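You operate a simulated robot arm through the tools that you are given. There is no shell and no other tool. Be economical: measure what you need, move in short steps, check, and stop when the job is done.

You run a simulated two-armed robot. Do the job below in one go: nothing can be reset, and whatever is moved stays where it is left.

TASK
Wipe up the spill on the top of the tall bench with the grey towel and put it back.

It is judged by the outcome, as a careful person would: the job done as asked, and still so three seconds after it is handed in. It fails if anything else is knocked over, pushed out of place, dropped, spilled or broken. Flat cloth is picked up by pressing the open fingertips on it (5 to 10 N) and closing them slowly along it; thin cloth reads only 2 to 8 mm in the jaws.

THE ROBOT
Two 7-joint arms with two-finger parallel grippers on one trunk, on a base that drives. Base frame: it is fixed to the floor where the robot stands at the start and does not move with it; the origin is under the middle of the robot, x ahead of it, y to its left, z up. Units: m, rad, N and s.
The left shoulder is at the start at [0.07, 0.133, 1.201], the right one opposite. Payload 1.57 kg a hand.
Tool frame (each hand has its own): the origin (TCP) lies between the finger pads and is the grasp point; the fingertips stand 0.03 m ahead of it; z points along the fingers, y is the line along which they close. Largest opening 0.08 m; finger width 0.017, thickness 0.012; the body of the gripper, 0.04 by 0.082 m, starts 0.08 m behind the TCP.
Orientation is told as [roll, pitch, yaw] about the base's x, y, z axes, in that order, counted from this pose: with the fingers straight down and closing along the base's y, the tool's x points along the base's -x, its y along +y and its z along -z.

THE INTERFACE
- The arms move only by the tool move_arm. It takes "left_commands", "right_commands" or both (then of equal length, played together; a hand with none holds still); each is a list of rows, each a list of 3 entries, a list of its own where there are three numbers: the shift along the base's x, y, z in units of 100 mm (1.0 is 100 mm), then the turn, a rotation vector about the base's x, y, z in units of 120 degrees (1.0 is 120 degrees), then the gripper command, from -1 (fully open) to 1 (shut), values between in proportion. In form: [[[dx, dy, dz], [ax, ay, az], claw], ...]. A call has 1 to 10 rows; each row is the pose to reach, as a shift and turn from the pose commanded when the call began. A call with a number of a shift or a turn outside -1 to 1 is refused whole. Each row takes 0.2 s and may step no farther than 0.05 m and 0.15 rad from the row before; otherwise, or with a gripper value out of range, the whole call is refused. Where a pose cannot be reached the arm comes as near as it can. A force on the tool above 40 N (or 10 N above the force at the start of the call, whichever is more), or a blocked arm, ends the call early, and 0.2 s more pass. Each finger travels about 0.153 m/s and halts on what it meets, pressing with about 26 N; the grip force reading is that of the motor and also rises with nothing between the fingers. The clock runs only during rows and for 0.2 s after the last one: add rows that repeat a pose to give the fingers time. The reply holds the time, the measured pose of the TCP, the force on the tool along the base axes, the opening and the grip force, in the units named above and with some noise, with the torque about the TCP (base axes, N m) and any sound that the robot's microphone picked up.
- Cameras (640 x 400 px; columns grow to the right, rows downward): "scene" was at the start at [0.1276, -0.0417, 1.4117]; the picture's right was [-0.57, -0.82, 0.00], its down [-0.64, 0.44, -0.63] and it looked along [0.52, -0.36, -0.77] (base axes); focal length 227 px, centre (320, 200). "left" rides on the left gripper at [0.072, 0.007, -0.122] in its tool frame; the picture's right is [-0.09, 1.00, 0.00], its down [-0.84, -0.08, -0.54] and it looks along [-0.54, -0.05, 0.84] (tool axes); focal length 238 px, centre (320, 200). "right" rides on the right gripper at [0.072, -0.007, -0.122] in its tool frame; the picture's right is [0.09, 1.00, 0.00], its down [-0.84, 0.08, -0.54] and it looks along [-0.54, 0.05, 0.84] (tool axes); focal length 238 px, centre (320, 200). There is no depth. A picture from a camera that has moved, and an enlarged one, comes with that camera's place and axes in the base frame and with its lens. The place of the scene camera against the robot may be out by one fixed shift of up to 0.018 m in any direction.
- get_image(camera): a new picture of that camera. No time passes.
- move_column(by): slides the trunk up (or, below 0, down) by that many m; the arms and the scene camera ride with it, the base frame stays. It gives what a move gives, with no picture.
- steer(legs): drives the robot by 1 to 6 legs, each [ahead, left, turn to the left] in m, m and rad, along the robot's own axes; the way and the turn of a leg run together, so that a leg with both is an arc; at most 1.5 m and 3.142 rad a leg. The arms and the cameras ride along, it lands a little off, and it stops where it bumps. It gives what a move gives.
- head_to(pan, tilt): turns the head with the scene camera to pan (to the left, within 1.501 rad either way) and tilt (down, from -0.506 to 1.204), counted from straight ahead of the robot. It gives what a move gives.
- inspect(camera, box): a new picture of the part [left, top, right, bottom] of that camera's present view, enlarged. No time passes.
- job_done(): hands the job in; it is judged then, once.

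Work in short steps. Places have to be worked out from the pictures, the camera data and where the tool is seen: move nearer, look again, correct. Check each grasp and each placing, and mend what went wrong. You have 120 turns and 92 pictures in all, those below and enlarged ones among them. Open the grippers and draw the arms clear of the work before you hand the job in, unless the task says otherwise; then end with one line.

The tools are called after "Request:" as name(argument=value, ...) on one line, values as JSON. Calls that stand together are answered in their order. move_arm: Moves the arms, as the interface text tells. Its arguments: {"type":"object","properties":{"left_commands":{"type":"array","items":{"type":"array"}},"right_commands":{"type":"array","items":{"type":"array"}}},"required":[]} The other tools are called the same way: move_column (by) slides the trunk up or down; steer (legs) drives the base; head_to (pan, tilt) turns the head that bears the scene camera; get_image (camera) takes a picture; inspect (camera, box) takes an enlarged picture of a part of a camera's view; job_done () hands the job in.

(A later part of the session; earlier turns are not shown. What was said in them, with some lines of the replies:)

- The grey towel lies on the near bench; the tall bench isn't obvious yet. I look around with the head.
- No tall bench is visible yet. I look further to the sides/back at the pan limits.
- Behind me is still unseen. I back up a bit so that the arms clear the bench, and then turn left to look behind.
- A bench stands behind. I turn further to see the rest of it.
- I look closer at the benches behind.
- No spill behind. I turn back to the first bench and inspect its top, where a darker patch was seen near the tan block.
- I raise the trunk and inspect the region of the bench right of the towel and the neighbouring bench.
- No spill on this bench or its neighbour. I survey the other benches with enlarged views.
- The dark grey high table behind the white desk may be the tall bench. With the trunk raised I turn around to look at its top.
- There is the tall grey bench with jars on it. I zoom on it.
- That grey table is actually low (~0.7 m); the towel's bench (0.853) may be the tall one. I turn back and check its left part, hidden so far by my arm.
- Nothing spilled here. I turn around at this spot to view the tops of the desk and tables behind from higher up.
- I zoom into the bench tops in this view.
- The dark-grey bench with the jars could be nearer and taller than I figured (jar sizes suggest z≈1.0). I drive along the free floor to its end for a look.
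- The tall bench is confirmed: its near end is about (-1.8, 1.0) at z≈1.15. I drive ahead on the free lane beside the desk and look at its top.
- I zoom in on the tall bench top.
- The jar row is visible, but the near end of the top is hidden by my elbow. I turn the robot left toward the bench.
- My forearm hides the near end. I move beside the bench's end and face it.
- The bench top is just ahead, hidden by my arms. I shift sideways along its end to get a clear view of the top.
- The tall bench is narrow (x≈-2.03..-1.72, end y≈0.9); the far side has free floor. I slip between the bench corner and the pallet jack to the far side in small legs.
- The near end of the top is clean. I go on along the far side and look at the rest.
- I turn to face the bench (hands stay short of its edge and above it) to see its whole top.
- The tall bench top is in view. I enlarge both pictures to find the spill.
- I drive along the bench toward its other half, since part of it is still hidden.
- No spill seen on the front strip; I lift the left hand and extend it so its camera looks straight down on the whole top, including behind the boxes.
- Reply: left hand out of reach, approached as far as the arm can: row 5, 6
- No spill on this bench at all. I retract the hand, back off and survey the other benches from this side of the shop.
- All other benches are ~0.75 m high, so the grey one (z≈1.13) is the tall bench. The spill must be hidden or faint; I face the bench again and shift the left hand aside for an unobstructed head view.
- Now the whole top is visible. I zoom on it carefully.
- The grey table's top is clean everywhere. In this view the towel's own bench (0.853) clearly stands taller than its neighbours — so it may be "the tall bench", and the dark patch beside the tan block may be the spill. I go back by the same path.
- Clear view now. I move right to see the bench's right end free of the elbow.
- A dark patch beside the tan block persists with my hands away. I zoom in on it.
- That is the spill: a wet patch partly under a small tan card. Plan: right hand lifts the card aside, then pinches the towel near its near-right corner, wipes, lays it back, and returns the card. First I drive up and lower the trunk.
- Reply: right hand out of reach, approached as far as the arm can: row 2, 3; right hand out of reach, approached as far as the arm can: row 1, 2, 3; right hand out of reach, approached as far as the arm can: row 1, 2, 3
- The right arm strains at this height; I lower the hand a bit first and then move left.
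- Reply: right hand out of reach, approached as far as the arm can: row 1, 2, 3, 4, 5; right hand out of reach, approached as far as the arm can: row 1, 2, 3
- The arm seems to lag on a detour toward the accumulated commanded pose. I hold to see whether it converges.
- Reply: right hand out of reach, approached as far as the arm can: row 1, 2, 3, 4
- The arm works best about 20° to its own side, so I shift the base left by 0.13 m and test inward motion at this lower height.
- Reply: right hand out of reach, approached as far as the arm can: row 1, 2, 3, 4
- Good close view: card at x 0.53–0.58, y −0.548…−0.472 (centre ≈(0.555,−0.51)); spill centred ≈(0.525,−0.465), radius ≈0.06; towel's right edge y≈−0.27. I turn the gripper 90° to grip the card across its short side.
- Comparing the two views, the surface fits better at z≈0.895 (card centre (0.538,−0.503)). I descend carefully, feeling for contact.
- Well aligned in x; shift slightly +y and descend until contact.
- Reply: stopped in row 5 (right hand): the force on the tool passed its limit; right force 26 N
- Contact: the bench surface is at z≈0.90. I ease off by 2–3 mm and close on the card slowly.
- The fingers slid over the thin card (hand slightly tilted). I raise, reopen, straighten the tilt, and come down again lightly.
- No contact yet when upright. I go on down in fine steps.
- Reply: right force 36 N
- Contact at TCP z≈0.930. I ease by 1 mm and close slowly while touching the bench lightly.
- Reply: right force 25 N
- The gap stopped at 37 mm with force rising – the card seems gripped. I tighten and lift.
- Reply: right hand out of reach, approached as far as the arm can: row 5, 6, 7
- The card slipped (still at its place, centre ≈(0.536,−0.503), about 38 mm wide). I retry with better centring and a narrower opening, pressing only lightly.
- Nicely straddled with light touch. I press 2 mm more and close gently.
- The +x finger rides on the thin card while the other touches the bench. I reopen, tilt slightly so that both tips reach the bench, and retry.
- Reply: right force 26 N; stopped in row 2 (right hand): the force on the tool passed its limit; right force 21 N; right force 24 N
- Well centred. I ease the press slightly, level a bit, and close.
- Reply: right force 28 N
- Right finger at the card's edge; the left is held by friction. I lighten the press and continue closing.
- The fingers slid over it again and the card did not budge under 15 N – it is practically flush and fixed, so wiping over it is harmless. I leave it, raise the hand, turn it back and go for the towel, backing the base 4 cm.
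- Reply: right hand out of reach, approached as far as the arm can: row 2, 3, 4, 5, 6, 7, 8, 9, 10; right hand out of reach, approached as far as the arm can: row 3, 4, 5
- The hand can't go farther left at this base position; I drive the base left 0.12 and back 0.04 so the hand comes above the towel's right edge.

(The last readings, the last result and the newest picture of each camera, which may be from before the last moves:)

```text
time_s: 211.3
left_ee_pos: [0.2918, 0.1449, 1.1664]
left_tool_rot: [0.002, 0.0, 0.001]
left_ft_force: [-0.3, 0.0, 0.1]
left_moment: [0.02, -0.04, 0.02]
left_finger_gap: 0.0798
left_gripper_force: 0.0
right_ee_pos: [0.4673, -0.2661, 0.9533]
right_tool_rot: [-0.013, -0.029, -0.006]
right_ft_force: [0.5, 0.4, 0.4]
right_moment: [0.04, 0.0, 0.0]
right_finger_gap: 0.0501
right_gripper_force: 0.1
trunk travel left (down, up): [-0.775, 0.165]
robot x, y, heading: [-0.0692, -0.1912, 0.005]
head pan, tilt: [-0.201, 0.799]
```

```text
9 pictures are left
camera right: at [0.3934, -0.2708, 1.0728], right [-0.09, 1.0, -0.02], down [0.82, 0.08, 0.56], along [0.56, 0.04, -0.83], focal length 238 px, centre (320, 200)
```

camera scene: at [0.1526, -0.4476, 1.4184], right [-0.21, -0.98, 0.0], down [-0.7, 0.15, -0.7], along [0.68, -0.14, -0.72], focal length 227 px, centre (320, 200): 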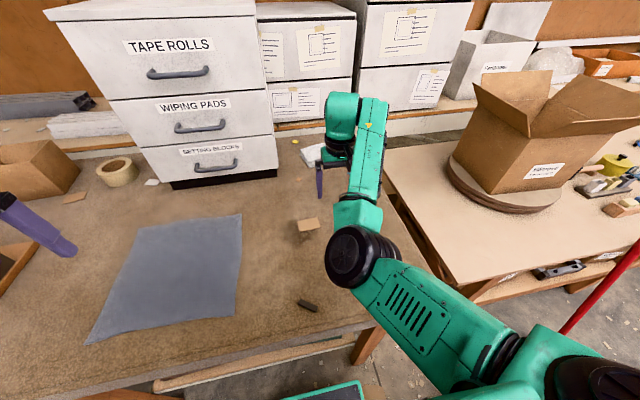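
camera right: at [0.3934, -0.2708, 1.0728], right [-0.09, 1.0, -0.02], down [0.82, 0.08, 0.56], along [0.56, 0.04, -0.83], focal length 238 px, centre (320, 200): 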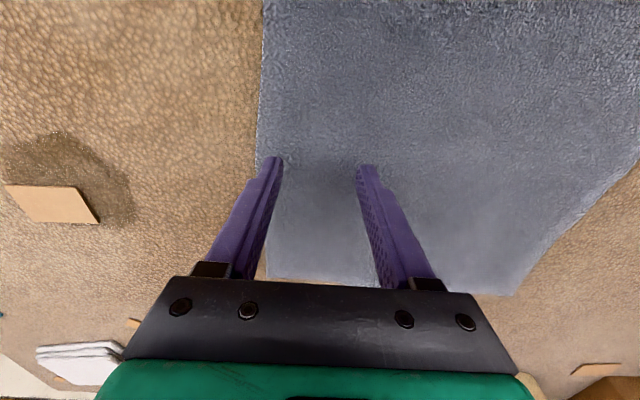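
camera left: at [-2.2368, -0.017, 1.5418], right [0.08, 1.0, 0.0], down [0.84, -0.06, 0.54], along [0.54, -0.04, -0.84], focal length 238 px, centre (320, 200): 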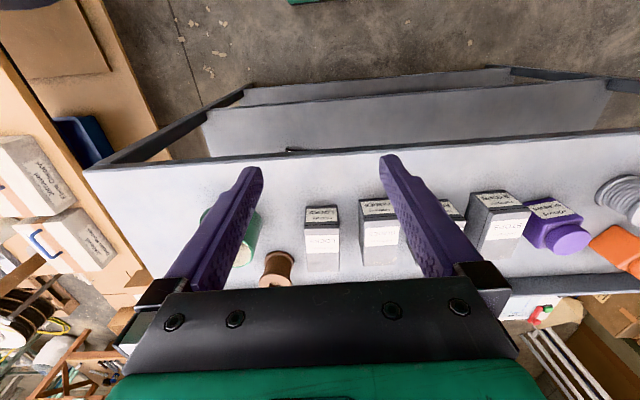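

The open fingers are just inside the towel's right edge. I descend to press 5–10 N.

Request:
move_arm(right_commands=[[[0, 0, -0.1], [0.005, 0.014, 0], -0.25], [[0, 0, -0.18], [0.005, 0.014, 0], -0.25], [[0, 0, -0.2], [0.005, 0.014, 0], -0.25]])

```text
time_s: 212.1
left_ee_pos: [0.2914, 0.1468, 1.1656]
left_tool_rot: [0.001, -0.001, 0.001]
left_ft_force: [1.4, 0.9, 0.2]
left_moment: [-0.01, 0.04, 0.01]
left_finger_gap: 0.0799
left_gripper_force: 0.1
right_ee_pos: [0.4704, -0.2779, 0.9345]
right_tool_rot: [-0.015, -0.006, -0.026]
right_ft_force: [0.0, -0.1, 1.6]
right_moment: [0.03, 0.03, 0.0]
right_finger_gap: 0.0494
right_gripper_force: 0.1
trunk travel left (down, up): [-0.775, 0.165]
robot x, y, heading: [-0.0663, -0.1893, -0.002]
head pan, tilt: [-0.201, 0.799]
```

Touching lightly, but the hand drifted 1 cm outward; I lift a little, move +y, and press again.

Request:
move_arm(right_commands=[[[0, 0, 0.06], [0, 0, 0], -0.25], [[0, 0.15, 0.06], [0.007, 0, 0.008], -0.25], [[0, 0.2, 0.06], [0.007, 0, 0.012], -0.25], [[0, 0.2, 0.0], [0.007, 0, 0.012], -0.25], [[0, 0.2, -0.03], [0.007, 0, 0.012], -0.25], [[0, 0.2, -0.04], [0.007, 0, 0.012], -0.25]])

```text
time_s: 213.5
left_ee_pos: [0.2903, 0.1473, 1.1656]
left_tool_rot: [0.001, -0.003, 0.002]
left_ft_force: [-0.3, 0.1, -0.3]
left_moment: [0.03, 0.02, 0.01]
left_finger_gap: 0.0799
left_gripper_force: 0.2
right_ee_pos: [0.4713, -0.2605, 0.9327]
right_tool_rot: [-0.004, -0.015, 0.007]
right_ft_force: [3.5, 0.5, 10.1]
right_moment: [0.1, -0.11, -0.08]
right_finger_gap: 0.0499
right_gripper_force: 0.0
right hand out of reach, approached as far as the arm can: row 3, 4, 5, 6
trunk travel left (down, up): [-0.775, 0.165]
robot x, y, heading: [-0.0709, -0.186, 0.003]
head pan, tilt: [-0.201, 0.799]
```

Pressing ~10 N at y=−0.26. I close slowly.

Request:
move_arm(right_commands=[[[0, 0, 0], [0, 0, 0], -0.1], [[0, 0, 0], [0, 0, 0], 0.05], [[0, 0, 0], [0, 0, 0], 0.2], [[0, 0, 0], [0, 0, 0], 0.35], [[0, 0, 0], [0, 0, 0], 0.5], [[0, 0, 0], [0, 0, 0], 0.65], [[0, 0, 0], [0, 0, 0], 0.8], [[0, 0, 0], [0, 0, 0], 1], [[0, 0, 0], [0, 0, 0], 1]])

Request:
move_arm(right_commands=[[[0, 0, 0.1], [0, 0, 0], 1], [[0, -0.1, 0.25], [0, 0, 0], 1], [[0, -0.2, 0.3], [0, 0, 0], 1]])

Request:
get_image(camera="right")

```text
time_s: 215.5
left_ee_pos: [0.2878, 0.1478, 1.167]
left_tool_rot: [-0.001, -0.003, 0.002]
left_ft_force: [0.2, 1.2, -0.2]
left_moment: [-0.01, 0.01, -0.02]
left_finger_gap: 0.08
left_gripper_force: 0.3
right_ee_pos: [0.4685, -0.2608, 0.9323]
right_tool_rot: [-0.005, -0.01, 0.006]
right_ft_force: [2.6, -0.9, 24.0]
right_moment: [-0.02, -0.05, -0.03]
right_finger_gap: 0.0086
right_gripper_force: 25.5
trunk travel left (down, up): [-0.775, 0.165]
robot x, y, heading: [-0.0659, -0.1844, 0.0]
head pan, tilt: [-0.201, 0.799]
```

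```text
time_s: 216.3
left_ee_pos: [0.2922, 0.1465, 1.1665]
left_tool_rot: [0.0, -0.001, 0.002]
left_ft_force: [0.3, -0.4, 0.0]
left_moment: [0.01, 0.0, 0.01]
left_finger_gap: 0.0799
left_gripper_force: 0.0
right_ee_pos: [0.4714, -0.2765, 0.9534]
right_tool_rot: [-0.001, 0.0, 0.009]
right_ft_force: [-0.3, 0.6, 0.6]
right_moment: [-0.04, -0.01, -0.05]
right_finger_gap: 0.0043
right_gripper_force: 25.0
right hand out of reach, approached as far as the arm can: row 3
trunk travel left (down, up): [-0.775, 0.165]
robot x, y, heading: [-0.0702, -0.1861, -0.001]
head pan, tilt: [-0.201, 0.799]
```

```text
8 pictures are left
camera right: at [0.401, -0.2834, 1.0767], right [-0.1, 0.99, 0.0], down [0.84, 0.08, 0.54], along [0.54, 0.05, -0.84], focal length 238 px, centre (320, 200)
```

right: 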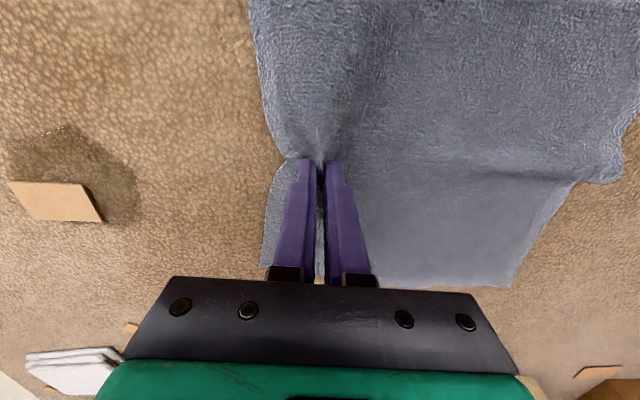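

Towel is pinched (4 mm in the jaws). I carry its edge forward and right with the base, keeping the towel's near edge clear of the black bar.

Request:
steer(legs=[[0.06, 0, 0], [0, -0.13, 0]])

Request:
move_arm(right_commands=[[[0, -0.2, 0], [0, 0, 0], 1], [[0, -0.4, 0], [0, 0, 0], 1], [[0, -0.4, -0.1], [0, 0, 0], 1], [[0, -0.4, -0.16], [0, 0, 0], 1]])

Request:
get_image(camera="right")

```text
time_s: 218.1
left_ee_pos: [0.3517, 0.0206, 1.1649]
left_tool_rot: [0.0, 0.001, 0.005]
left_ft_force: [0.4, 0.1, -0.1]
left_moment: [-0.02, 0.0, 0.01]
left_finger_gap: 0.0799
left_gripper_force: 0.1
right_ee_pos: [0.5318, -0.4017, 0.956]
right_tool_rot: [0.002, -0.001, 0.011]
right_ft_force: [-0.4, 0.0, 0.3]
right_moment: [-0.03, -0.01, -0.04]
right_finger_gap: 0.0047
right_gripper_force: 25.4
trunk travel left (down, up): [-0.775, 0.165]
robot x, y, heading: [-0.008, -0.3141, 0.005]
head pan, tilt: [-0.201, 0.799]
```

```text
time_s: 219.1
left_ee_pos: [0.3497, 0.02, 1.1664]
left_tool_rot: [0.0, -0.001, 0.003]
left_ft_force: [-0.2, -0.1, 0.4]
left_moment: [0.0, -0.04, 0.0]
left_finger_gap: 0.0802
left_gripper_force: 0.1
right_ee_pos: [0.5344, -0.4506, 0.9431]
right_tool_rot: [-0.002, -0.01, -0.001]
right_ft_force: [0.1, 0.0, 0.9]
right_moment: [-0.02, -0.01, 0.02]
right_finger_gap: 0.0047
right_gripper_force: 25.3
trunk travel left (down, up): [-0.775, 0.165]
robot x, y, heading: [-0.006, -0.3164, 0.005]
head pan, tilt: [-0.201, 0.799]
```

```text
7 pictures are left
camera right: at [0.4628, -0.4567, 1.0651], right [-0.09, 1.0, -0.01], down [0.83, 0.08, 0.55], along [0.55, 0.05, -0.84], focal length 238 px, centre (320, 200)
```

right: 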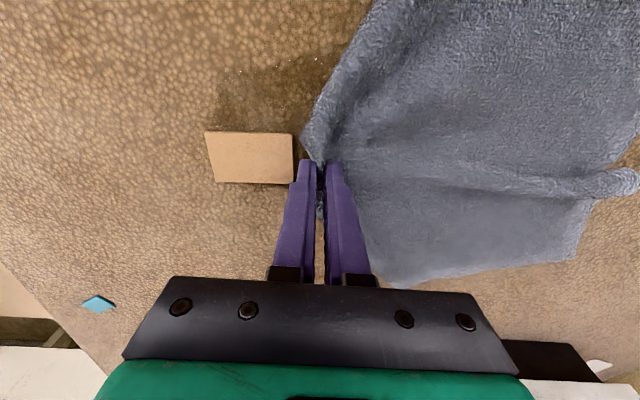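

The towel's edge is now at the spill. I press down gently.

Request:
move_arm(right_commands=[[[0, 0, -0.06], [0, 0, 0], 1], [[0, 0, -0.1], [0, 0, 0], 1], [[0, 0, -0.1], [0, 0, 0], 1]])

```text
time_s: 219.9
left_ee_pos: [0.3487, 0.0187, 1.1665]
left_tool_rot: [0.0, -0.001, 0.003]
left_ft_force: [0.0, 0.2, -0.1]
left_moment: [0.03, -0.01, 0.0]
left_finger_gap: 0.0799
left_gripper_force: 0.1
right_ee_pos: [0.5346, -0.4513, 0.9383]
right_tool_rot: [-0.01, -0.02, 0.0]
right_ft_force: [5.1, -1.3, 19.5]
right_moment: [0.08, -0.12, -0.05]
right_finger_gap: 0.0046
right_gripper_force: 24.8
trunk travel left (down, up): [-0.775, 0.165]
robot x, y, heading: [-0.0061, -0.3177, 0.0]
head pan, tilt: [-0.201, 0.799]
```

About 20 N; I ease 2 mm and wipe in strokes along y, stepping in x.

Request:
move_arm(right_commands=[[[0, -0.3, 0.02], [0, 0, 0], 1], [[0, -0.6, 0.02], [0, 0, 0], 1], [[0, -0.95, 0.02], [0, 0, 0], 1], [[-0.2, -0.95, 0.02], [0, 0, 0], 1], [[-0.2, -0.6, 0.02], [0, 0, 0], 1], [[-0.2, -0.2, 0.02], [0, 0, 0], 1], [[-0.2, 0.2, 0.02], [0, 0, 0], 1], [[-0.4, 0.2, 0.02], [0, 0, 0], 1], [[-0.4, -0.2, 0.02], [0, 0, 0], 1], [[-0.4, -0.6, 0.02], [0, 0, 0], 1]])

```text
time_s: 220.2
left_ee_pos: [0.3471, 0.022, 1.1658]
left_tool_rot: [-0.003, -0.004, 0.004]
left_ft_force: [1.3, -0.2, -0.2]
left_moment: [-0.02, -0.01, -0.03]
left_finger_gap: 0.0799
left_gripper_force: 0.0
right_ee_pos: [0.5339, -0.4546, 0.9379]
right_tool_rot: [-0.015, -0.021, 0.011]
right_ft_force: [-3.2, 8.0, 15.3]
right_moment: [0.37, 0.17, -0.02]
right_finger_gap: 0.0051
right_gripper_force: 25.0
trunk travel left (down, up): [-0.775, 0.165]
robot x, y, heading: [-0.0045, -0.3144, 0.006]
head pan, tilt: [-0.201, 0.799]
stopped in row 1 (right hand): the force on the tool passed its limit (the readings are from after the stop); the commanded pose is now the measured one
```

Friction spiked; I lighten the press and use smaller steps.

Request:
move_arm(right_commands=[[[0, 0, 0.03], [0, 0, 0], 1], [[0, -0.15, 0.03], [0, 0, 0], 1], [[0, -0.3, 0.03], [0, 0, 0], 1], [[0, -0.45, 0.03], [0, 0, 0], 1], [[0, -0.6, 0.03], [0, 0, 0], 1], [[0, -0.75, 0.03], [0, 0, 0], 1], [[0, -0.9, 0.03], [0, 0, 0], 1]])

```text
time_s: 221.8
left_ee_pos: [0.3487, 0.0217, 1.1666]
left_tool_rot: [-0.001, -0.003, 0.004]
left_ft_force: [-0.3, -0.3, -0.6]
left_moment: [-0.01, 0.0, 0.0]
left_finger_gap: 0.08
left_gripper_force: 0.2
right_ee_pos: [0.5348, -0.5442, 0.9384]
right_tool_rot: [-0.011, -0.016, 0.017]
right_ft_force: [0.4, 4.9, 8.5]
right_moment: [0.25, 0.06, -0.05]
right_finger_gap: 0.0049
right_gripper_force: 25.0
trunk travel left (down, up): [-0.775, 0.165]
robot x, y, heading: [-0.0071, -0.3167, 0.002]
head pan, tilt: [-0.201, 0.799]
```

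Works at ~8 N. I continue with back-and-forth strokes toward smaller x.

Request:
move_arm(right_commands=[[[-0.2, 0, 0], [0, 0, 0], 1], [[-0.2, 0.25, 0], [0, 0, 0], 1], [[-0.2, 0.5, 0], [0, 0, 0], 1], [[-0.2, 0.75, 0], [0, 0, 0], 1], [[-0.2, 1.0, 0], [0, 0, 0], 1], [[-0.4, 1.0, 0], [0, 0, 0], 1], [[-0.4, 0.75, 0], [0, 0, 0], 1], [[-0.4, 0.5, 0], [0, 0, 0], 1], [[-0.4, 0.25, 0], [0, 0, 0], 1], [[-0.4, 0.0, 0], [0, 0, 0], 1]])

Request:
move_arm(right_commands=[[[-0.2, 0, 0], [0, 0, 0], 1], [[-0.2, 0.25, 0], [0, 0, 0], 1], [[-0.2, 0.5, 0], [0, 0, 0], 1], [[-0.2, 0.75, 0], [0, 0, 0], 1], [[-0.2, 1.0, 0], [0, 0, 0], 1], [[0.0, 1.0, 0], [0, 0, 0], 1], [[0.2, 1.0, 0], [0, 0, 0], 1], [[0.4, 1.0, 0], [0, 0, 0], 1], [[0.6, 1.0, 0], [0, 0, 0], 1]])

Request:
move_arm(right_commands=[[[0, -0.25, 0], [0, 0, 0], 1], [[0, -0.5, 0], [0, 0, 0], 1], [[0, -0.75, 0], [0, 0, 0], 1], [[0, -1.0, 0], [0, 0, 0], 1], [[0.2, -1.0, 0], [0, 0, 0], 1], [[0.2, -0.75, 0], [0, 0, 0], 1], [[0.2, -0.5, 0], [0, 0, 0], 1], [[0.2, -0.25, 0], [0, 0, 0], 1], [[0.2, 0.0, 0], [0, 0, 0], 1], [[0.2, 0.1, 0.1], [0, 0, 0], 1]])

Request:
get_image(camera="right")

```text
time_s: 223.6
left_ee_pos: [0.3466, 0.0235, 1.1665]
left_tool_rot: [-0.001, -0.003, 0.008]
left_ft_force: [0.4, -0.6, 0.2]
left_moment: [0.01, 0.04, 0.0]
left_finger_gap: 0.0801
left_gripper_force: 0.1
right_ee_pos: [0.502, -0.5019, 0.936]
right_tool_rot: [-0.065, -0.033, 0.0]
right_ft_force: [-4.8, 9.4, 18.7]
right_moment: [0.33, 0.11, 0.02]
right_finger_gap: 0.0047
right_gripper_force: 25.0
right hand out of reach, approached as far as the arm can: row 6, 7, 8
trunk travel left (down, up): [-0.775, 0.165]
robot x, y, heading: [-0.0096, -0.312, 0.005]
head pan, tilt: [-0.201, 0.799]
stopped in row 8 (right hand): the force on the tool passed its limit (the readings are from after the stop); the commanded pose is now the measured one
```

```text
time_s: 224.6
left_ee_pos: [0.3451, 0.0209, 1.1665]
left_tool_rot: [-0.002, -0.005, 0.003]
left_ft_force: [-0.3, -0.3, -0.2]
left_moment: [-0.01, 0.02, -0.02]
left_finger_gap: 0.0802
left_gripper_force: 0.1
right_ee_pos: [0.5025, -0.4726, 0.9356]
right_tool_rot: [-0.127, -0.075, -0.063]
right_ft_force: [-8.5, -8.3, 20.8]
right_moment: [-0.24, 0.16, -0.03]
right_finger_gap: 0.0047
right_gripper_force: 24.9
right hand out of reach, approached as far as the arm can: row 1, 2, 3, 4, 5
trunk travel left (down, up): [-0.775, 0.165]
robot x, y, heading: [-0.0069, -0.3152, -0.006]
head pan, tilt: [-0.201, 0.799]
stopped in row 5 (right hand): the force on the tool passed its limit (the readings are from after the stop); the commanded pose is now the measured one
```

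```text
time_s: 226.8
left_ee_pos: [0.3496, 0.0189, 1.1662]
left_tool_rot: [0.0, 0.0, 0.006]
left_ft_force: [-0.9, 0.1, -0.6]
left_moment: [0.01, 0.01, 0.02]
left_finger_gap: 0.08
left_gripper_force: 0.1
right_ee_pos: [0.5317, -0.4742, 0.9506]
right_tool_rot: [-0.137, -0.084, -0.078]
right_ft_force: [-0.5, -0.7, -0.2]
right_moment: [-0.02, 0.02, 0.02]
right_finger_gap: 0.0046
right_gripper_force: 24.8
trunk travel left (down, up): [-0.775, 0.165]
robot x, y, heading: [-0.0155, -0.3153, 0.006]
head pan, tilt: [-0.201, 0.799]
```

```text
6 pictures are left
camera right: at [0.4516, -0.4571, 1.0656], right [0.0, 0.99, -0.14], down [0.8, 0.09, 0.59], along [0.6, -0.11, -0.79], focal length 238 px, centre (320, 200)
```

right: 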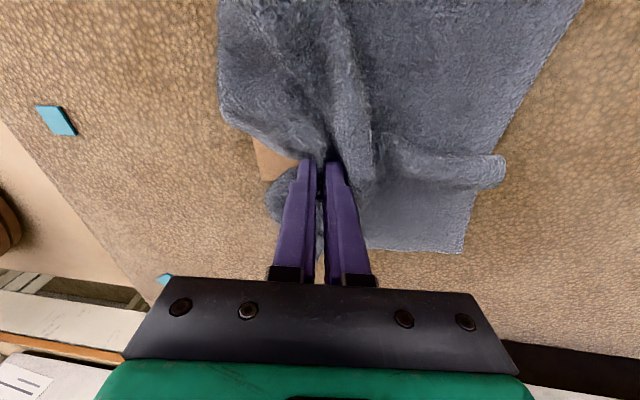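

The towel covers the spill; the arm can't reach smaller x from here. I straighten the hand, back the base 5 cm, and wipe the near part of the spill too.

Request:
move_arm(right_commands=[[[0, 0, 0.1], [0.03, 0.02, 0.018], 1], [[0, -0.2, 0.1], [0.06, 0.04, 0.035], 1], [[0, -0.5, 0.1], [0.065, 0.04, 0.037], 1], [[0, -0.5, 0.1], [0.065, 0.04, 0.037], 1]])

Request:
steer(legs=[[-0.05, 0, 0]])

Request:
move_arm(right_commands=[[[0, 0, -0.1], [0, 0, 0], 1], [[0, 0, -0.18], [0, 0, 0], 1], [[0, 0, -0.21], [0, 0, 0], 1], [[0, 0, -0.21], [0, 0, 0], 1]])

```text
time_s: 227.8
left_ee_pos: [0.3507, 0.0197, 1.1663]
left_tool_rot: [-0.001, 0.001, 0.006]
left_ft_force: [-0.1, 0.0, 0.8]
left_moment: [0.0, -0.02, 0.0]
left_finger_gap: 0.0799
left_gripper_force: 0.2
right_ee_pos: [0.5239, -0.511, 0.9529]
right_tool_rot: [0.014, 0.017, 0.019]
right_ft_force: [-0.8, 0.4, 0.1]
right_moment: [-0.05, -0.03, -0.05]
right_finger_gap: 0.0047
right_gripper_force: 25.2
trunk travel left (down, up): [-0.775, 0.165]
robot x, y, heading: [-0.0053, -0.3174, 0.004]
head pan, tilt: [-0.201, 0.799]
```

```text
time_s: 228.7
left_ee_pos: [0.3072, 0.0189, 1.164]
left_tool_rot: [-0.001, 0.005, 0.005]
left_ft_force: [0.8, 1.1, -0.6]
left_moment: [-0.01, 0.07, 0.0]
left_finger_gap: 0.0802
left_gripper_force: 0.1
right_ee_pos: [0.4789, -0.5118, 0.9495]
right_tool_rot: [0.014, 0.024, 0.02]
right_ft_force: [0.0, 0.0, -0.7]
right_moment: [-0.01, 0.03, -0.03]
right_finger_gap: 0.0044
right_gripper_force: 24.8
trunk travel left (down, up): [-0.775, 0.165]
robot x, y, heading: [-0.0581, -0.3177, 0.003]
head pan, tilt: [-0.201, 0.799]
```

```text
time_s: 229.7
left_ee_pos: [0.2994, 0.0193, 1.1665]
left_tool_rot: [-0.003, -0.002, 0.005]
left_ft_force: [-1.1, 0.0, -0.1]
left_moment: [0.03, -0.02, -0.02]
left_finger_gap: 0.08
left_gripper_force: 0.1
right_ee_pos: [0.4736, -0.515, 0.9344]
right_tool_rot: [0.008, 0.007, 0.016]
right_ft_force: [6.4, -2.0, 23.3]
right_moment: [-0.06, -0.12, -0.04]
right_finger_gap: 0.0048
right_gripper_force: 25.3
trunk travel left (down, up): [-0.775, 0.165]
robot x, y, heading: [-0.0597, -0.3133, 0.003]
head pan, tilt: [-0.201, 0.799]
```

Now strokes over the near part, with a lighter press.

Request:
move_arm(right_commands=[[[0, 0, 0.03], [0, 0, 0], 1], [[0, 0.2, 0.03], [0, 0, 0], 1], [[0, 0.4, 0.03], [0, 0, 0], 1], [[0, 0.6, 0.03], [0, 0, 0], 1], [[0, 0.8, 0.03], [0, 0, 0], 1], [[0.2, 0.8, 0.03], [0, 0, 0], 1], [[0.2, 0.6, 0.03], [0, 0, 0], 1], [[0.2, 0.4, 0.03], [0, 0, 0], 1], [[0.2, 0.2, 0.03], [0, 0, 0], 1], [[0.2, 0.0, 0.03], [0, 0, 0], 1]])

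Request:
move_arm(right_commands=[[[0.2, 0, 0], [0, 0, 0], 1], [[0.2, 0.2, 0], [0, 0, 0], 1], [[0.2, 0.4, 0], [0, 0, 0], 1], [[0.2, 0.6, 0], [0, 0, 0], 1], [[0.2, 0.8, 0], [0, 0, 0], 1], [[0.4, 0.8, 0], [0, 0, 0], 1], [[0.4, 0.6, 0], [0, 0, 0], 1], [[0.4, 0.4, 0], [0, 0, 0], 1], [[0.4, 0.2, 0], [0, 0, 0], 1], [[0.4, 0.0, 0], [0, 0, 0], 1]])

Request:
move_arm(right_commands=[[[0.2, 0, 0], [0, 0, 0], 1], [[0.2, 0.2, 0], [0, 0, 0], 1], [[0.2, 0.4, 0], [0, 0, 0], 1], [[0.2, 0.6, 0], [0, 0, 0], 1], [[0.2, 0.8, 0], [0, 0, 0], 1], [[0.2, 1.0, 0.1], [0, 0, 0], 1], [[0.1, 1.0, 0.4], [0, 0, 0], 1], [[0, 1.0, 0.7], [0, 0, 0], 1]])

Request:
get_image(camera="right")

```text
time_s: 231.9
left_ee_pos: [0.2982, 0.0228, 1.1655]
left_tool_rot: [-0.002, -0.002, 0.005]
left_ft_force: [0.0, -0.1, -0.6]
left_moment: [-0.03, -0.03, 0.0]
left_finger_gap: 0.0801
left_gripper_force: 0.1
right_ee_pos: [0.493, -0.5075, 0.9356]
right_tool_rot: [0.012, 0.015, 0.021]
right_ft_force: [0.6, 8.1, 14.7]
right_moment: [0.26, -0.03, -0.04]
right_finger_gap: 0.0048
right_gripper_force: 25.1
trunk travel left (down, up): [-0.775, 0.165]
robot x, y, heading: [-0.0488, -0.3122, 0.005]
head pan, tilt: [-0.201, 0.799]
```

```text
time_s: 234.1
left_ee_pos: [0.3, 0.0209, 1.1668]
left_tool_rot: [-0.001, -0.001, 0.004]
left_ft_force: [0.5, -0.3, -0.2]
left_moment: [0.03, 0.01, 0.02]
left_finger_gap: 0.0799
left_gripper_force: 0.1
right_ee_pos: [0.5345, -0.5135, 0.9356]
right_tool_rot: [0.012, 0.018, 0.02]
right_ft_force: [-1.0, 6.0, 10.8]
right_moment: [0.22, 0.0, 0.01]
right_finger_gap: 0.0047
right_gripper_force: 24.8
trunk travel left (down, up): [-0.775, 0.165]
robot x, y, heading: [-0.0548, -0.3177, 0.006]
head pan, tilt: [-0.201, 0.799]
```

```text
time_s: 235.9
left_ee_pos: [0.3002, 0.0182, 1.1666]
left_tool_rot: [0.0, 0.001, 0.006]
left_ft_force: [0.3, 0.4, -0.6]
left_moment: [-0.03, 0.0, 0.0]
left_finger_gap: 0.0802
left_gripper_force: 0.1
right_ee_pos: [0.5334, -0.4144, 1.0041]
right_tool_rot: [0.013, 0.017, 0.019]
right_ft_force: [0.3, 0.0, -0.5]
right_moment: [-0.01, 0.0, 0.0]
right_finger_gap: 0.0048
right_gripper_force: 24.3
right hand out of reach, approached as far as the arm can: row 6
trunk travel left (down, up): [-0.775, 0.165]
robot x, y, heading: [-0.0568, -0.3156, 0.002]
head pan, tilt: [-0.201, 0.799]
```

```text
5 pictures are left
camera right: at [0.4648, -0.4235, 1.1266], right [-0.11, 0.99, 0.01], down [0.84, 0.09, 0.53], along [0.52, 0.07, -0.85], focal length 238 px, centre (320, 200)
```

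right: 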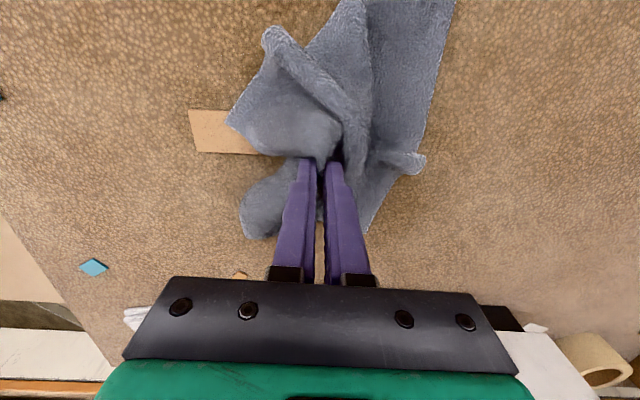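

The visible bench is dry and the card unmoved. Now I lift the towel to hang free (trunk up), to carry it left and lay it back.

Request:
move_column(by=0.16)

Request:
move_arm(right_commands=[[[0, 0, 0.2], [0, 0, 0], 1], [[0, 0, 0.4], [0, 0, 0], 1], [[0, 0, 0.6], [0, 0, 0], 1]])

Request:
steer(legs=[[-0.06, 0.2, 0], [0, 0.23, 0]])

Request:
head_to(pan=-0.3, tilt=0.7)

Request:
get_image(camera="scene")

```text
time_s: 237.8
left_ee_pos: [0.3023, 0.0201, 1.3265]
left_tool_rot: [-0.001, -0.001, 0.004]
left_ft_force: [-0.1, 0.4, 0.1]
left_moment: [0.01, -0.02, 0.02]
left_finger_gap: 0.0801
left_gripper_force: 0.0
right_ee_pos: [0.5338, -0.4138, 1.162]
right_tool_rot: [0.013, 0.018, 0.018]
right_ft_force: [-0.2, -0.2, -0.4]
right_moment: [-0.05, -0.01, -0.03]
right_finger_gap: 0.0045
right_gripper_force: 24.3
trunk travel left (down, up): [-0.935, 0.005]
robot x, y, heading: [-0.0621, -0.3185, 0.004]
head pan, tilt: [-0.201, 0.799]
```

```text
time_s: 238.6
left_ee_pos: [0.3019, 0.0197, 1.3261]
left_tool_rot: [-0.001, 0.0, 0.006]
left_ft_force: [-0.9, 0.2, 0.7]
left_moment: [-0.03, -0.03, -0.01]
left_finger_gap: 0.08
left_gripper_force: 0.1
right_ee_pos: [0.5336, -0.4141, 1.2199]
right_tool_rot: [0.014, 0.018, 0.019]
right_ft_force: [0.1, 1.8, -0.4]
right_moment: [-0.04, 0.0, -0.05]
right_finger_gap: 0.0047
right_gripper_force: 24.9
trunk travel left (down, up): [-0.935, 0.005]
robot x, y, heading: [-0.0552, -0.3136, 0.003]
head pan, tilt: [-0.201, 0.799]
```

```text
time_s: 241.5
left_ee_pos: [0.2387, 0.4461, 1.3271]
left_tool_rot: [0.005, 0.002, 0.009]
left_ft_force: [-0.5, -0.2, -0.4]
left_moment: [0.02, 0.0, 0.0]
left_finger_gap: 0.0798
left_gripper_force: 0.0
right_ee_pos: [0.474, 0.0127, 1.2191]
right_tool_rot: [0.016, 0.018, 0.022]
right_ft_force: [-0.2, -0.6, -0.6]
right_moment: [0.0, 0.02, 0.02]
right_finger_gap: 0.0047
right_gripper_force: 24.8
trunk travel left (down, up): [-0.935, 0.005]
robot x, y, heading: [-0.1207, 0.1126, 0.009]
head pan, tilt: [-0.201, 0.799]
```

```text
time_s: 242.2
left_ee_pos: [0.2377, 0.449, 1.3264]
left_tool_rot: [0.003, 0.0, 0.009]
left_ft_force: [-0.6, -0.4, 1.2]
left_moment: [0.03, -0.01, -0.02]
left_finger_gap: 0.0799
left_gripper_force: 0.1
right_ee_pos: [0.4722, 0.0153, 1.2183]
right_tool_rot: [0.015, 0.02, 0.023]
right_ft_force: [0.1, -0.2, -0.4]
right_moment: [-0.02, 0.0, 0.0]
right_finger_gap: 0.0047
right_gripper_force: 25.3
trunk travel left (down, up): [-0.935, 0.005]
robot x, y, heading: [-0.1187, 0.1143, 0.009]
head pan, tilt: [-0.3, 0.7]
```

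```text
4 pictures are left
camera scene: at [0.0273, 0.0898, 1.5865], right [-0.29, -0.96, 0.0], down [-0.62, 0.19, -0.76], along [0.73, -0.22, -0.65], focal length 227 px, centre (320, 200)
```

scene: 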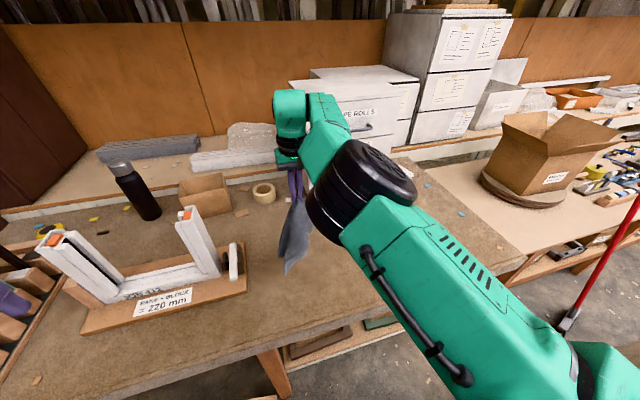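

The towel hangs freely just left of its home. I lay it down by alternately lowering and moving right.

Request:
move_column(by=-0.04)

Request:
steer(legs=[[0, -0.05, 0]])

Request:
move_column(by=-0.04)

Request:
steer(legs=[[0, -0.06, 0]])

Request:
move_column(by=-0.04)

Request:
steer(legs=[[0, -0.06, 0]])

Request:
move_column(by=-0.04)

Request:
move_arm(right_commands=[[[0, -0.25, -0.2], [0, 0, 0], 1], [[0, -0.5, -0.4], [0, 0, 0], 1], [[0, -0.75, -0.65], [0, 0, 0], 1], [[0, -1.0, -0.95], [0, 0, 0], 1]])

Request:
get_image(camera="right")

```text
time_s: 243.0
left_ee_pos: [0.2379, 0.4506, 1.2856]
left_tool_rot: [0.0, 0.001, 0.011]
left_ft_force: [-0.5, -0.6, 0.5]
left_moment: [0.02, 0.03, -0.01]
left_finger_gap: 0.0801
left_gripper_force: 0.2
right_ee_pos: [0.4729, 0.0182, 1.1799]
right_tool_rot: [0.014, 0.019, 0.022]
right_ft_force: [0.5, 0.0, -1.1]
right_moment: [-0.04, -0.01, 0.02]
right_finger_gap: 0.0044
right_gripper_force: 24.9
trunk travel left (down, up): [-0.895, 0.045]
robot x, y, heading: [-0.1152, 0.1139, 0.01]
head pan, tilt: [-0.3, 0.7]
```

```text
time_s: 244.0
left_ee_pos: [0.238, 0.4115, 1.2818]
left_tool_rot: [-0.01, 0.002, 0.009]
left_ft_force: [-0.2, 0.7, -0.8]
left_moment: [-0.07, -0.02, 0.01]
left_finger_gap: 0.0798
left_gripper_force: 0.1
right_ee_pos: [0.4733, -0.0216, 1.179]
right_tool_rot: [0.005, 0.018, 0.026]
right_ft_force: [-0.5, 1.4, -0.6]
right_moment: [-0.14, 0.01, -0.01]
right_finger_gap: 0.0047
right_gripper_force: 25.7
trunk travel left (down, up): [-0.895, 0.045]
robot x, y, heading: [-0.1175, 0.0646, 0.013]
head pan, tilt: [-0.3, 0.7]
```

```text
time_s: 244.8
left_ee_pos: [0.2385, 0.4015, 1.2454]
left_tool_rot: [0.0, 0.0, 0.01]
left_ft_force: [-0.3, -0.2, 0.2]
left_moment: [0.0, 0.02, 0.01]
left_finger_gap: 0.08
left_gripper_force: 0.1
right_ee_pos: [0.4736, -0.0317, 1.1393]
right_tool_rot: [0.015, 0.019, 0.026]
right_ft_force: [-0.3, -0.7, -0.6]
right_moment: [-0.03, -0.01, -0.02]
right_finger_gap: 0.0044
right_gripper_force: 24.8
trunk travel left (down, up): [-0.855, 0.085]
robot x, y, heading: [-0.1206, 0.0671, 0.01]
head pan, tilt: [-0.3, 0.7]
```

```text
time_s: 245.8
left_ee_pos: [0.2391, 0.3513, 1.2421]
left_tool_rot: [-0.009, 0.003, 0.014]
left_ft_force: [-0.6, 1.9, -0.6]
left_moment: [-0.07, 0.0, 0.02]
left_finger_gap: 0.0798
left_gripper_force: 0.1
right_ee_pos: [0.4745, -0.0809, 1.1408]
right_tool_rot: [0.006, 0.018, 0.028]
right_ft_force: [0.0, 0.8, -0.7]
right_moment: [-0.11, -0.01, -0.01]
right_finger_gap: 0.0047
right_gripper_force: 25.0
trunk travel left (down, up): [-0.855, 0.085]
robot x, y, heading: [-0.1158, 0.0031, 0.009]
head pan, tilt: [-0.3, 0.7]
```

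```text
time_s: 246.6
left_ee_pos: [0.2385, 0.3411, 1.2078]
left_tool_rot: [0.0, 0.002, 0.013]
left_ft_force: [0.2, 0.1, -0.2]
left_moment: [0.03, -0.01, -0.02]
left_finger_gap: 0.0801
left_gripper_force: 0.0
right_ee_pos: [0.4736, -0.0903, 1.0991]
right_tool_rot: [0.016, 0.019, 0.027]
right_ft_force: [1.0, -0.6, -1.0]
right_moment: [-0.05, -0.01, -0.03]
right_finger_gap: 0.0046
right_gripper_force: 24.4
trunk travel left (down, up): [-0.815, 0.125]
robot x, y, heading: [-0.1172, 0.007, 0.01]
head pan, tilt: [-0.3, 0.7]
```

```text
time_s: 247.6
left_ee_pos: [0.2379, 0.2931, 1.2031]
left_tool_rot: [-0.009, 0.002, 0.014]
left_ft_force: [-0.2, 0.4, -0.2]
left_moment: [-0.1, -0.01, 0.0]
left_finger_gap: 0.0801
left_gripper_force: 0.0
right_ee_pos: [0.4749, -0.1387, 1.1]
right_tool_rot: [0.006, 0.019, 0.03]
right_ft_force: [-0.2, 1.4, -0.6]
right_moment: [-0.09, 0.01, -0.03]
right_finger_gap: 0.0045
right_gripper_force: 25.5
trunk travel left (down, up): [-0.815, 0.125]
robot x, y, heading: [-0.1112, -0.0516, 0.017]
head pan, tilt: [-0.3, 0.7]
```

```text
time_s: 248.4
left_ee_pos: [0.2383, 0.2835, 1.1657]
left_tool_rot: [-0.001, 0.002, 0.013]
left_ft_force: [0.1, -0.6, 0.0]
left_moment: [0.04, -0.01, 0.02]
left_finger_gap: 0.08
left_gripper_force: 0.0
right_ee_pos: [0.4745, -0.1479, 1.0596]
right_tool_rot: [0.018, 0.018, 0.03]
right_ft_force: [0.4, -0.9, 0.1]
right_moment: [-0.02, -0.04, -0.05]
right_finger_gap: 0.0047
right_gripper_force: 25.2
trunk travel left (down, up): [-0.775, 0.165]
robot x, y, heading: [-0.1171, -0.0533, 0.013]
head pan, tilt: [-0.3, 0.7]
```

```text
time_s: 249.4
left_ee_pos: [0.2388, 0.2854, 1.1652]
left_tool_rot: [0.001, 0.002, 0.013]
left_ft_force: [0.3, -0.6, -0.6]
left_moment: [0.01, 0.04, 0.0]
left_finger_gap: 0.0799
left_gripper_force: 0.0
right_ee_pos: [0.4738, -0.2458, 0.9638]
right_tool_rot: [0.016, 0.02, 0.03]
right_ft_force: [0.4, 0.3, 0.2]
right_moment: [-0.02, 0.03, -0.02]
right_finger_gap: 0.0048
right_gripper_force: 25.5
trunk travel left (down, up): [-0.775, 0.165]
robot x, y, heading: [-0.1188, -0.0529, 0.015]
head pan, tilt: [-0.3, 0.7]
```

```text
3 pictures are left
camera right: at [0.4049, -0.2559, 1.0869], right [-0.12, 0.99, 0.02], down [0.84, 0.1, 0.53], along [0.52, 0.08, -0.85], focal length 238 px, centre (320, 200)
```

right: 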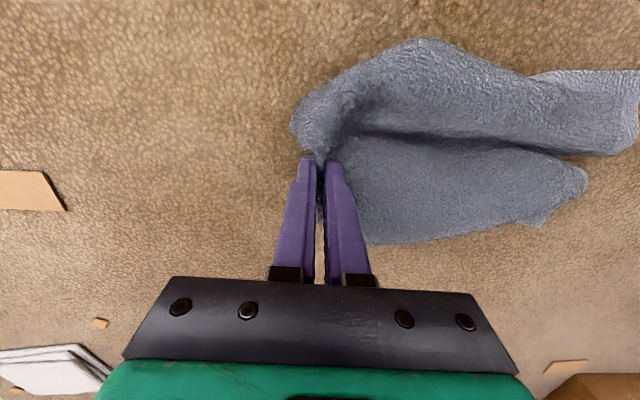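

The spill is gone and the towel lies (somewhat gathered) within its original place. I lower its edge to home and release it.

Request:
move_arm(right_commands=[[[0, -0.15, -0.1], [0, 0, 0], 1], [[0, -0.25, -0.2], [0, 0, 0], 1], [[0, -0.25, -0.22], [0, 0, 0], 0.7], [[0, -0.25, -0.22], [0, 0, 0], 0.3], [[0, -0.25, -0.22], [0, 0, 0], 0.0], [[0, -0.25, -0.1], [0, 0, 0], 0.0], [[0, -0.25, 0.1], [0, 0, 0], 0.0], [[0, -0.25, 0.4], [0, 0, 0], -0.3]])

Request:
move_arm(right_commands=[[[0, -0.2, 0.3], [0, 0, 0], -0.5], [[0, -0.2, 0.6], [0, 0, 0], -1], [[0, -0.2, 0.9], [0, 0, 0], -1]])

Request:
get_image(camera="right")

```text
time_s: 251.2
left_ee_pos: [0.2381, 0.285, 1.167]
left_tool_rot: [-0.003, -0.001, 0.014]
left_ft_force: [-0.5, 0.1, 0.3]
left_moment: [-0.03, -0.03, 0.0]
left_finger_gap: 0.0799
left_gripper_force: 0.0
right_ee_pos: [0.4721, -0.2708, 1.0056]
right_tool_rot: [0.014, 0.017, 0.029]
right_ft_force: [0.4, 0.4, 0.1]
right_moment: [0.01, -0.01, 0.03]
right_finger_gap: 0.0522
right_gripper_force: 0.0
trunk travel left (down, up): [-0.775, 0.165]
robot x, y, heading: [-0.1127, -0.0519, 0.013]
head pan, tilt: [-0.3, 0.7]
```

```text
time_s: 252.0
left_ee_pos: [0.2385, 0.2853, 1.1661]
left_tool_rot: [-0.002, 0.001, 0.012]
left_ft_force: [0.2, 0.0, 0.3]
left_moment: [0.01, 0.01, -0.01]
left_finger_gap: 0.0797
left_gripper_force: 0.0
right_ee_pos: [0.474, -0.2881, 1.0939]
right_tool_rot: [0.015, 0.019, 0.03]
right_ft_force: [-0.8, 0.4, 0.5]
right_moment: [0.03, -0.02, 0.02]
right_finger_gap: 0.0804
right_gripper_force: 0.0
trunk travel left (down, up): [-0.775, 0.165]
robot x, y, heading: [-0.1202, -0.051, 0.01]
head pan, tilt: [-0.3, 0.7]
```

```text
2 pictures are left
camera right: at [0.4059, -0.2994, 1.2178], right [-0.12, 0.99, 0.02], down [0.84, 0.1, 0.53], along [0.52, 0.08, -0.85], focal length 238 px, centre (320, 200)
```

right: 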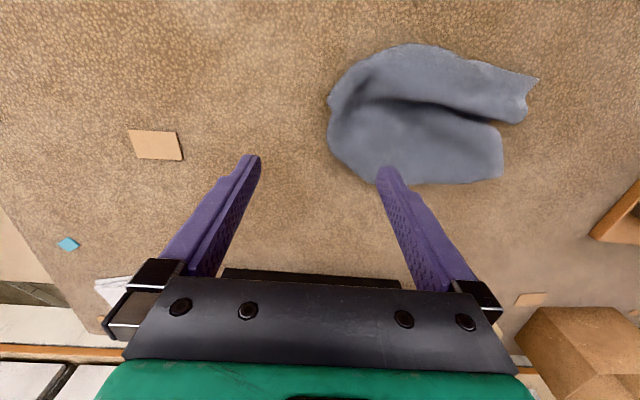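

The towel is back at its place and the spill gone. I back the robot clear and check once more.

Request:
steer(legs=[[-0.3, 0, 0]])

Request:
head_to(pan=-0.1, tilt=0.6)

Request:
get_image(camera="right")

```text
time_s: 254.0
left_ee_pos: [-0.0529, 0.2812, 1.1643]
left_tool_rot: [-0.002, 0.002, 0.009]
left_ft_force: [-0.1, -0.1, -0.2]
left_moment: [0.01, 0.02, -0.03]
left_finger_gap: 0.0799
left_gripper_force: 0.1
right_ee_pos: [0.181, -0.2943, 1.0937]
right_tool_rot: [0.015, 0.022, 0.024]
right_ft_force: [0.0, 0.2, 0.4]
right_moment: [-0.01, 0.0, 0.03]
right_finger_gap: 0.0799
right_gripper_force: 0.1
trunk travel left (down, up): [-0.775, 0.165]
robot x, y, heading: [-0.4083, -0.0533, 0.009]
head pan, tilt: [-0.3, 0.7]
```

```text
time_s: 254.7
left_ee_pos: [-0.0541, 0.2799, 1.1651]
left_tool_rot: [0.0, 0.001, 0.008]
left_ft_force: [0.0, -0.1, 0.3]
left_moment: [0.02, -0.01, -0.04]
left_finger_gap: 0.0798
left_gripper_force: 0.0
right_ee_pos: [0.1786, -0.2945, 1.0945]
right_tool_rot: [0.015, 0.02, 0.024]
right_ft_force: [-0.2, 0.2, 0.0]
right_moment: [-0.04, 0.0, 0.01]
right_finger_gap: 0.08
right_gripper_force: 0.0
trunk travel left (down, up): [-0.775, 0.165]
robot x, y, heading: [-0.4104, -0.0528, 0.006]
head pan, tilt: [-0.099, 0.6]
```

```text
1 pictures are left
camera right: at [0.1106, -0.3053, 1.2176], right [-0.12, 0.99, 0.02], down [0.84, 0.09, 0.53], along [0.52, 0.07, -0.85], focal length 238 px, centre (320, 200)
```

right: 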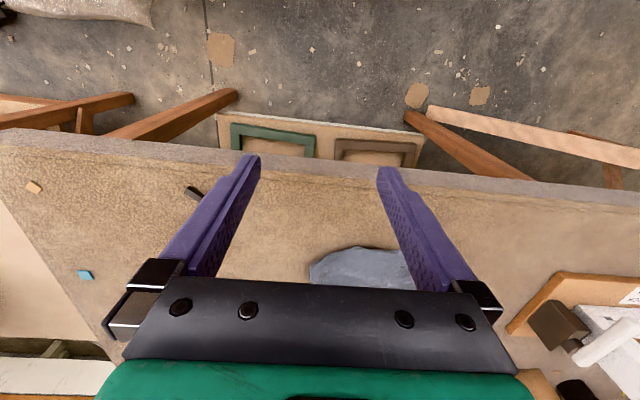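

The black bar and the other things lie where they were, both grippers are open and clear; I hand the job in.

Request:
job_done()

```text
The job is handed in.
```

I wiped up the spill on the bench where the towel was lying and put the grey towel back in its place. It lies slightly gathered, not flat as it was. I took that bench (about 0.9 m high) to be "the tall bench". A grey table across the shop is taller, at about 1.13 m, but I saw no spill on it. The spill was partly covered by a small tan card that I could not pick up, so I wiped over and around it; the card did not move. I never saw the bench under the card, so I can't say it is dry there.
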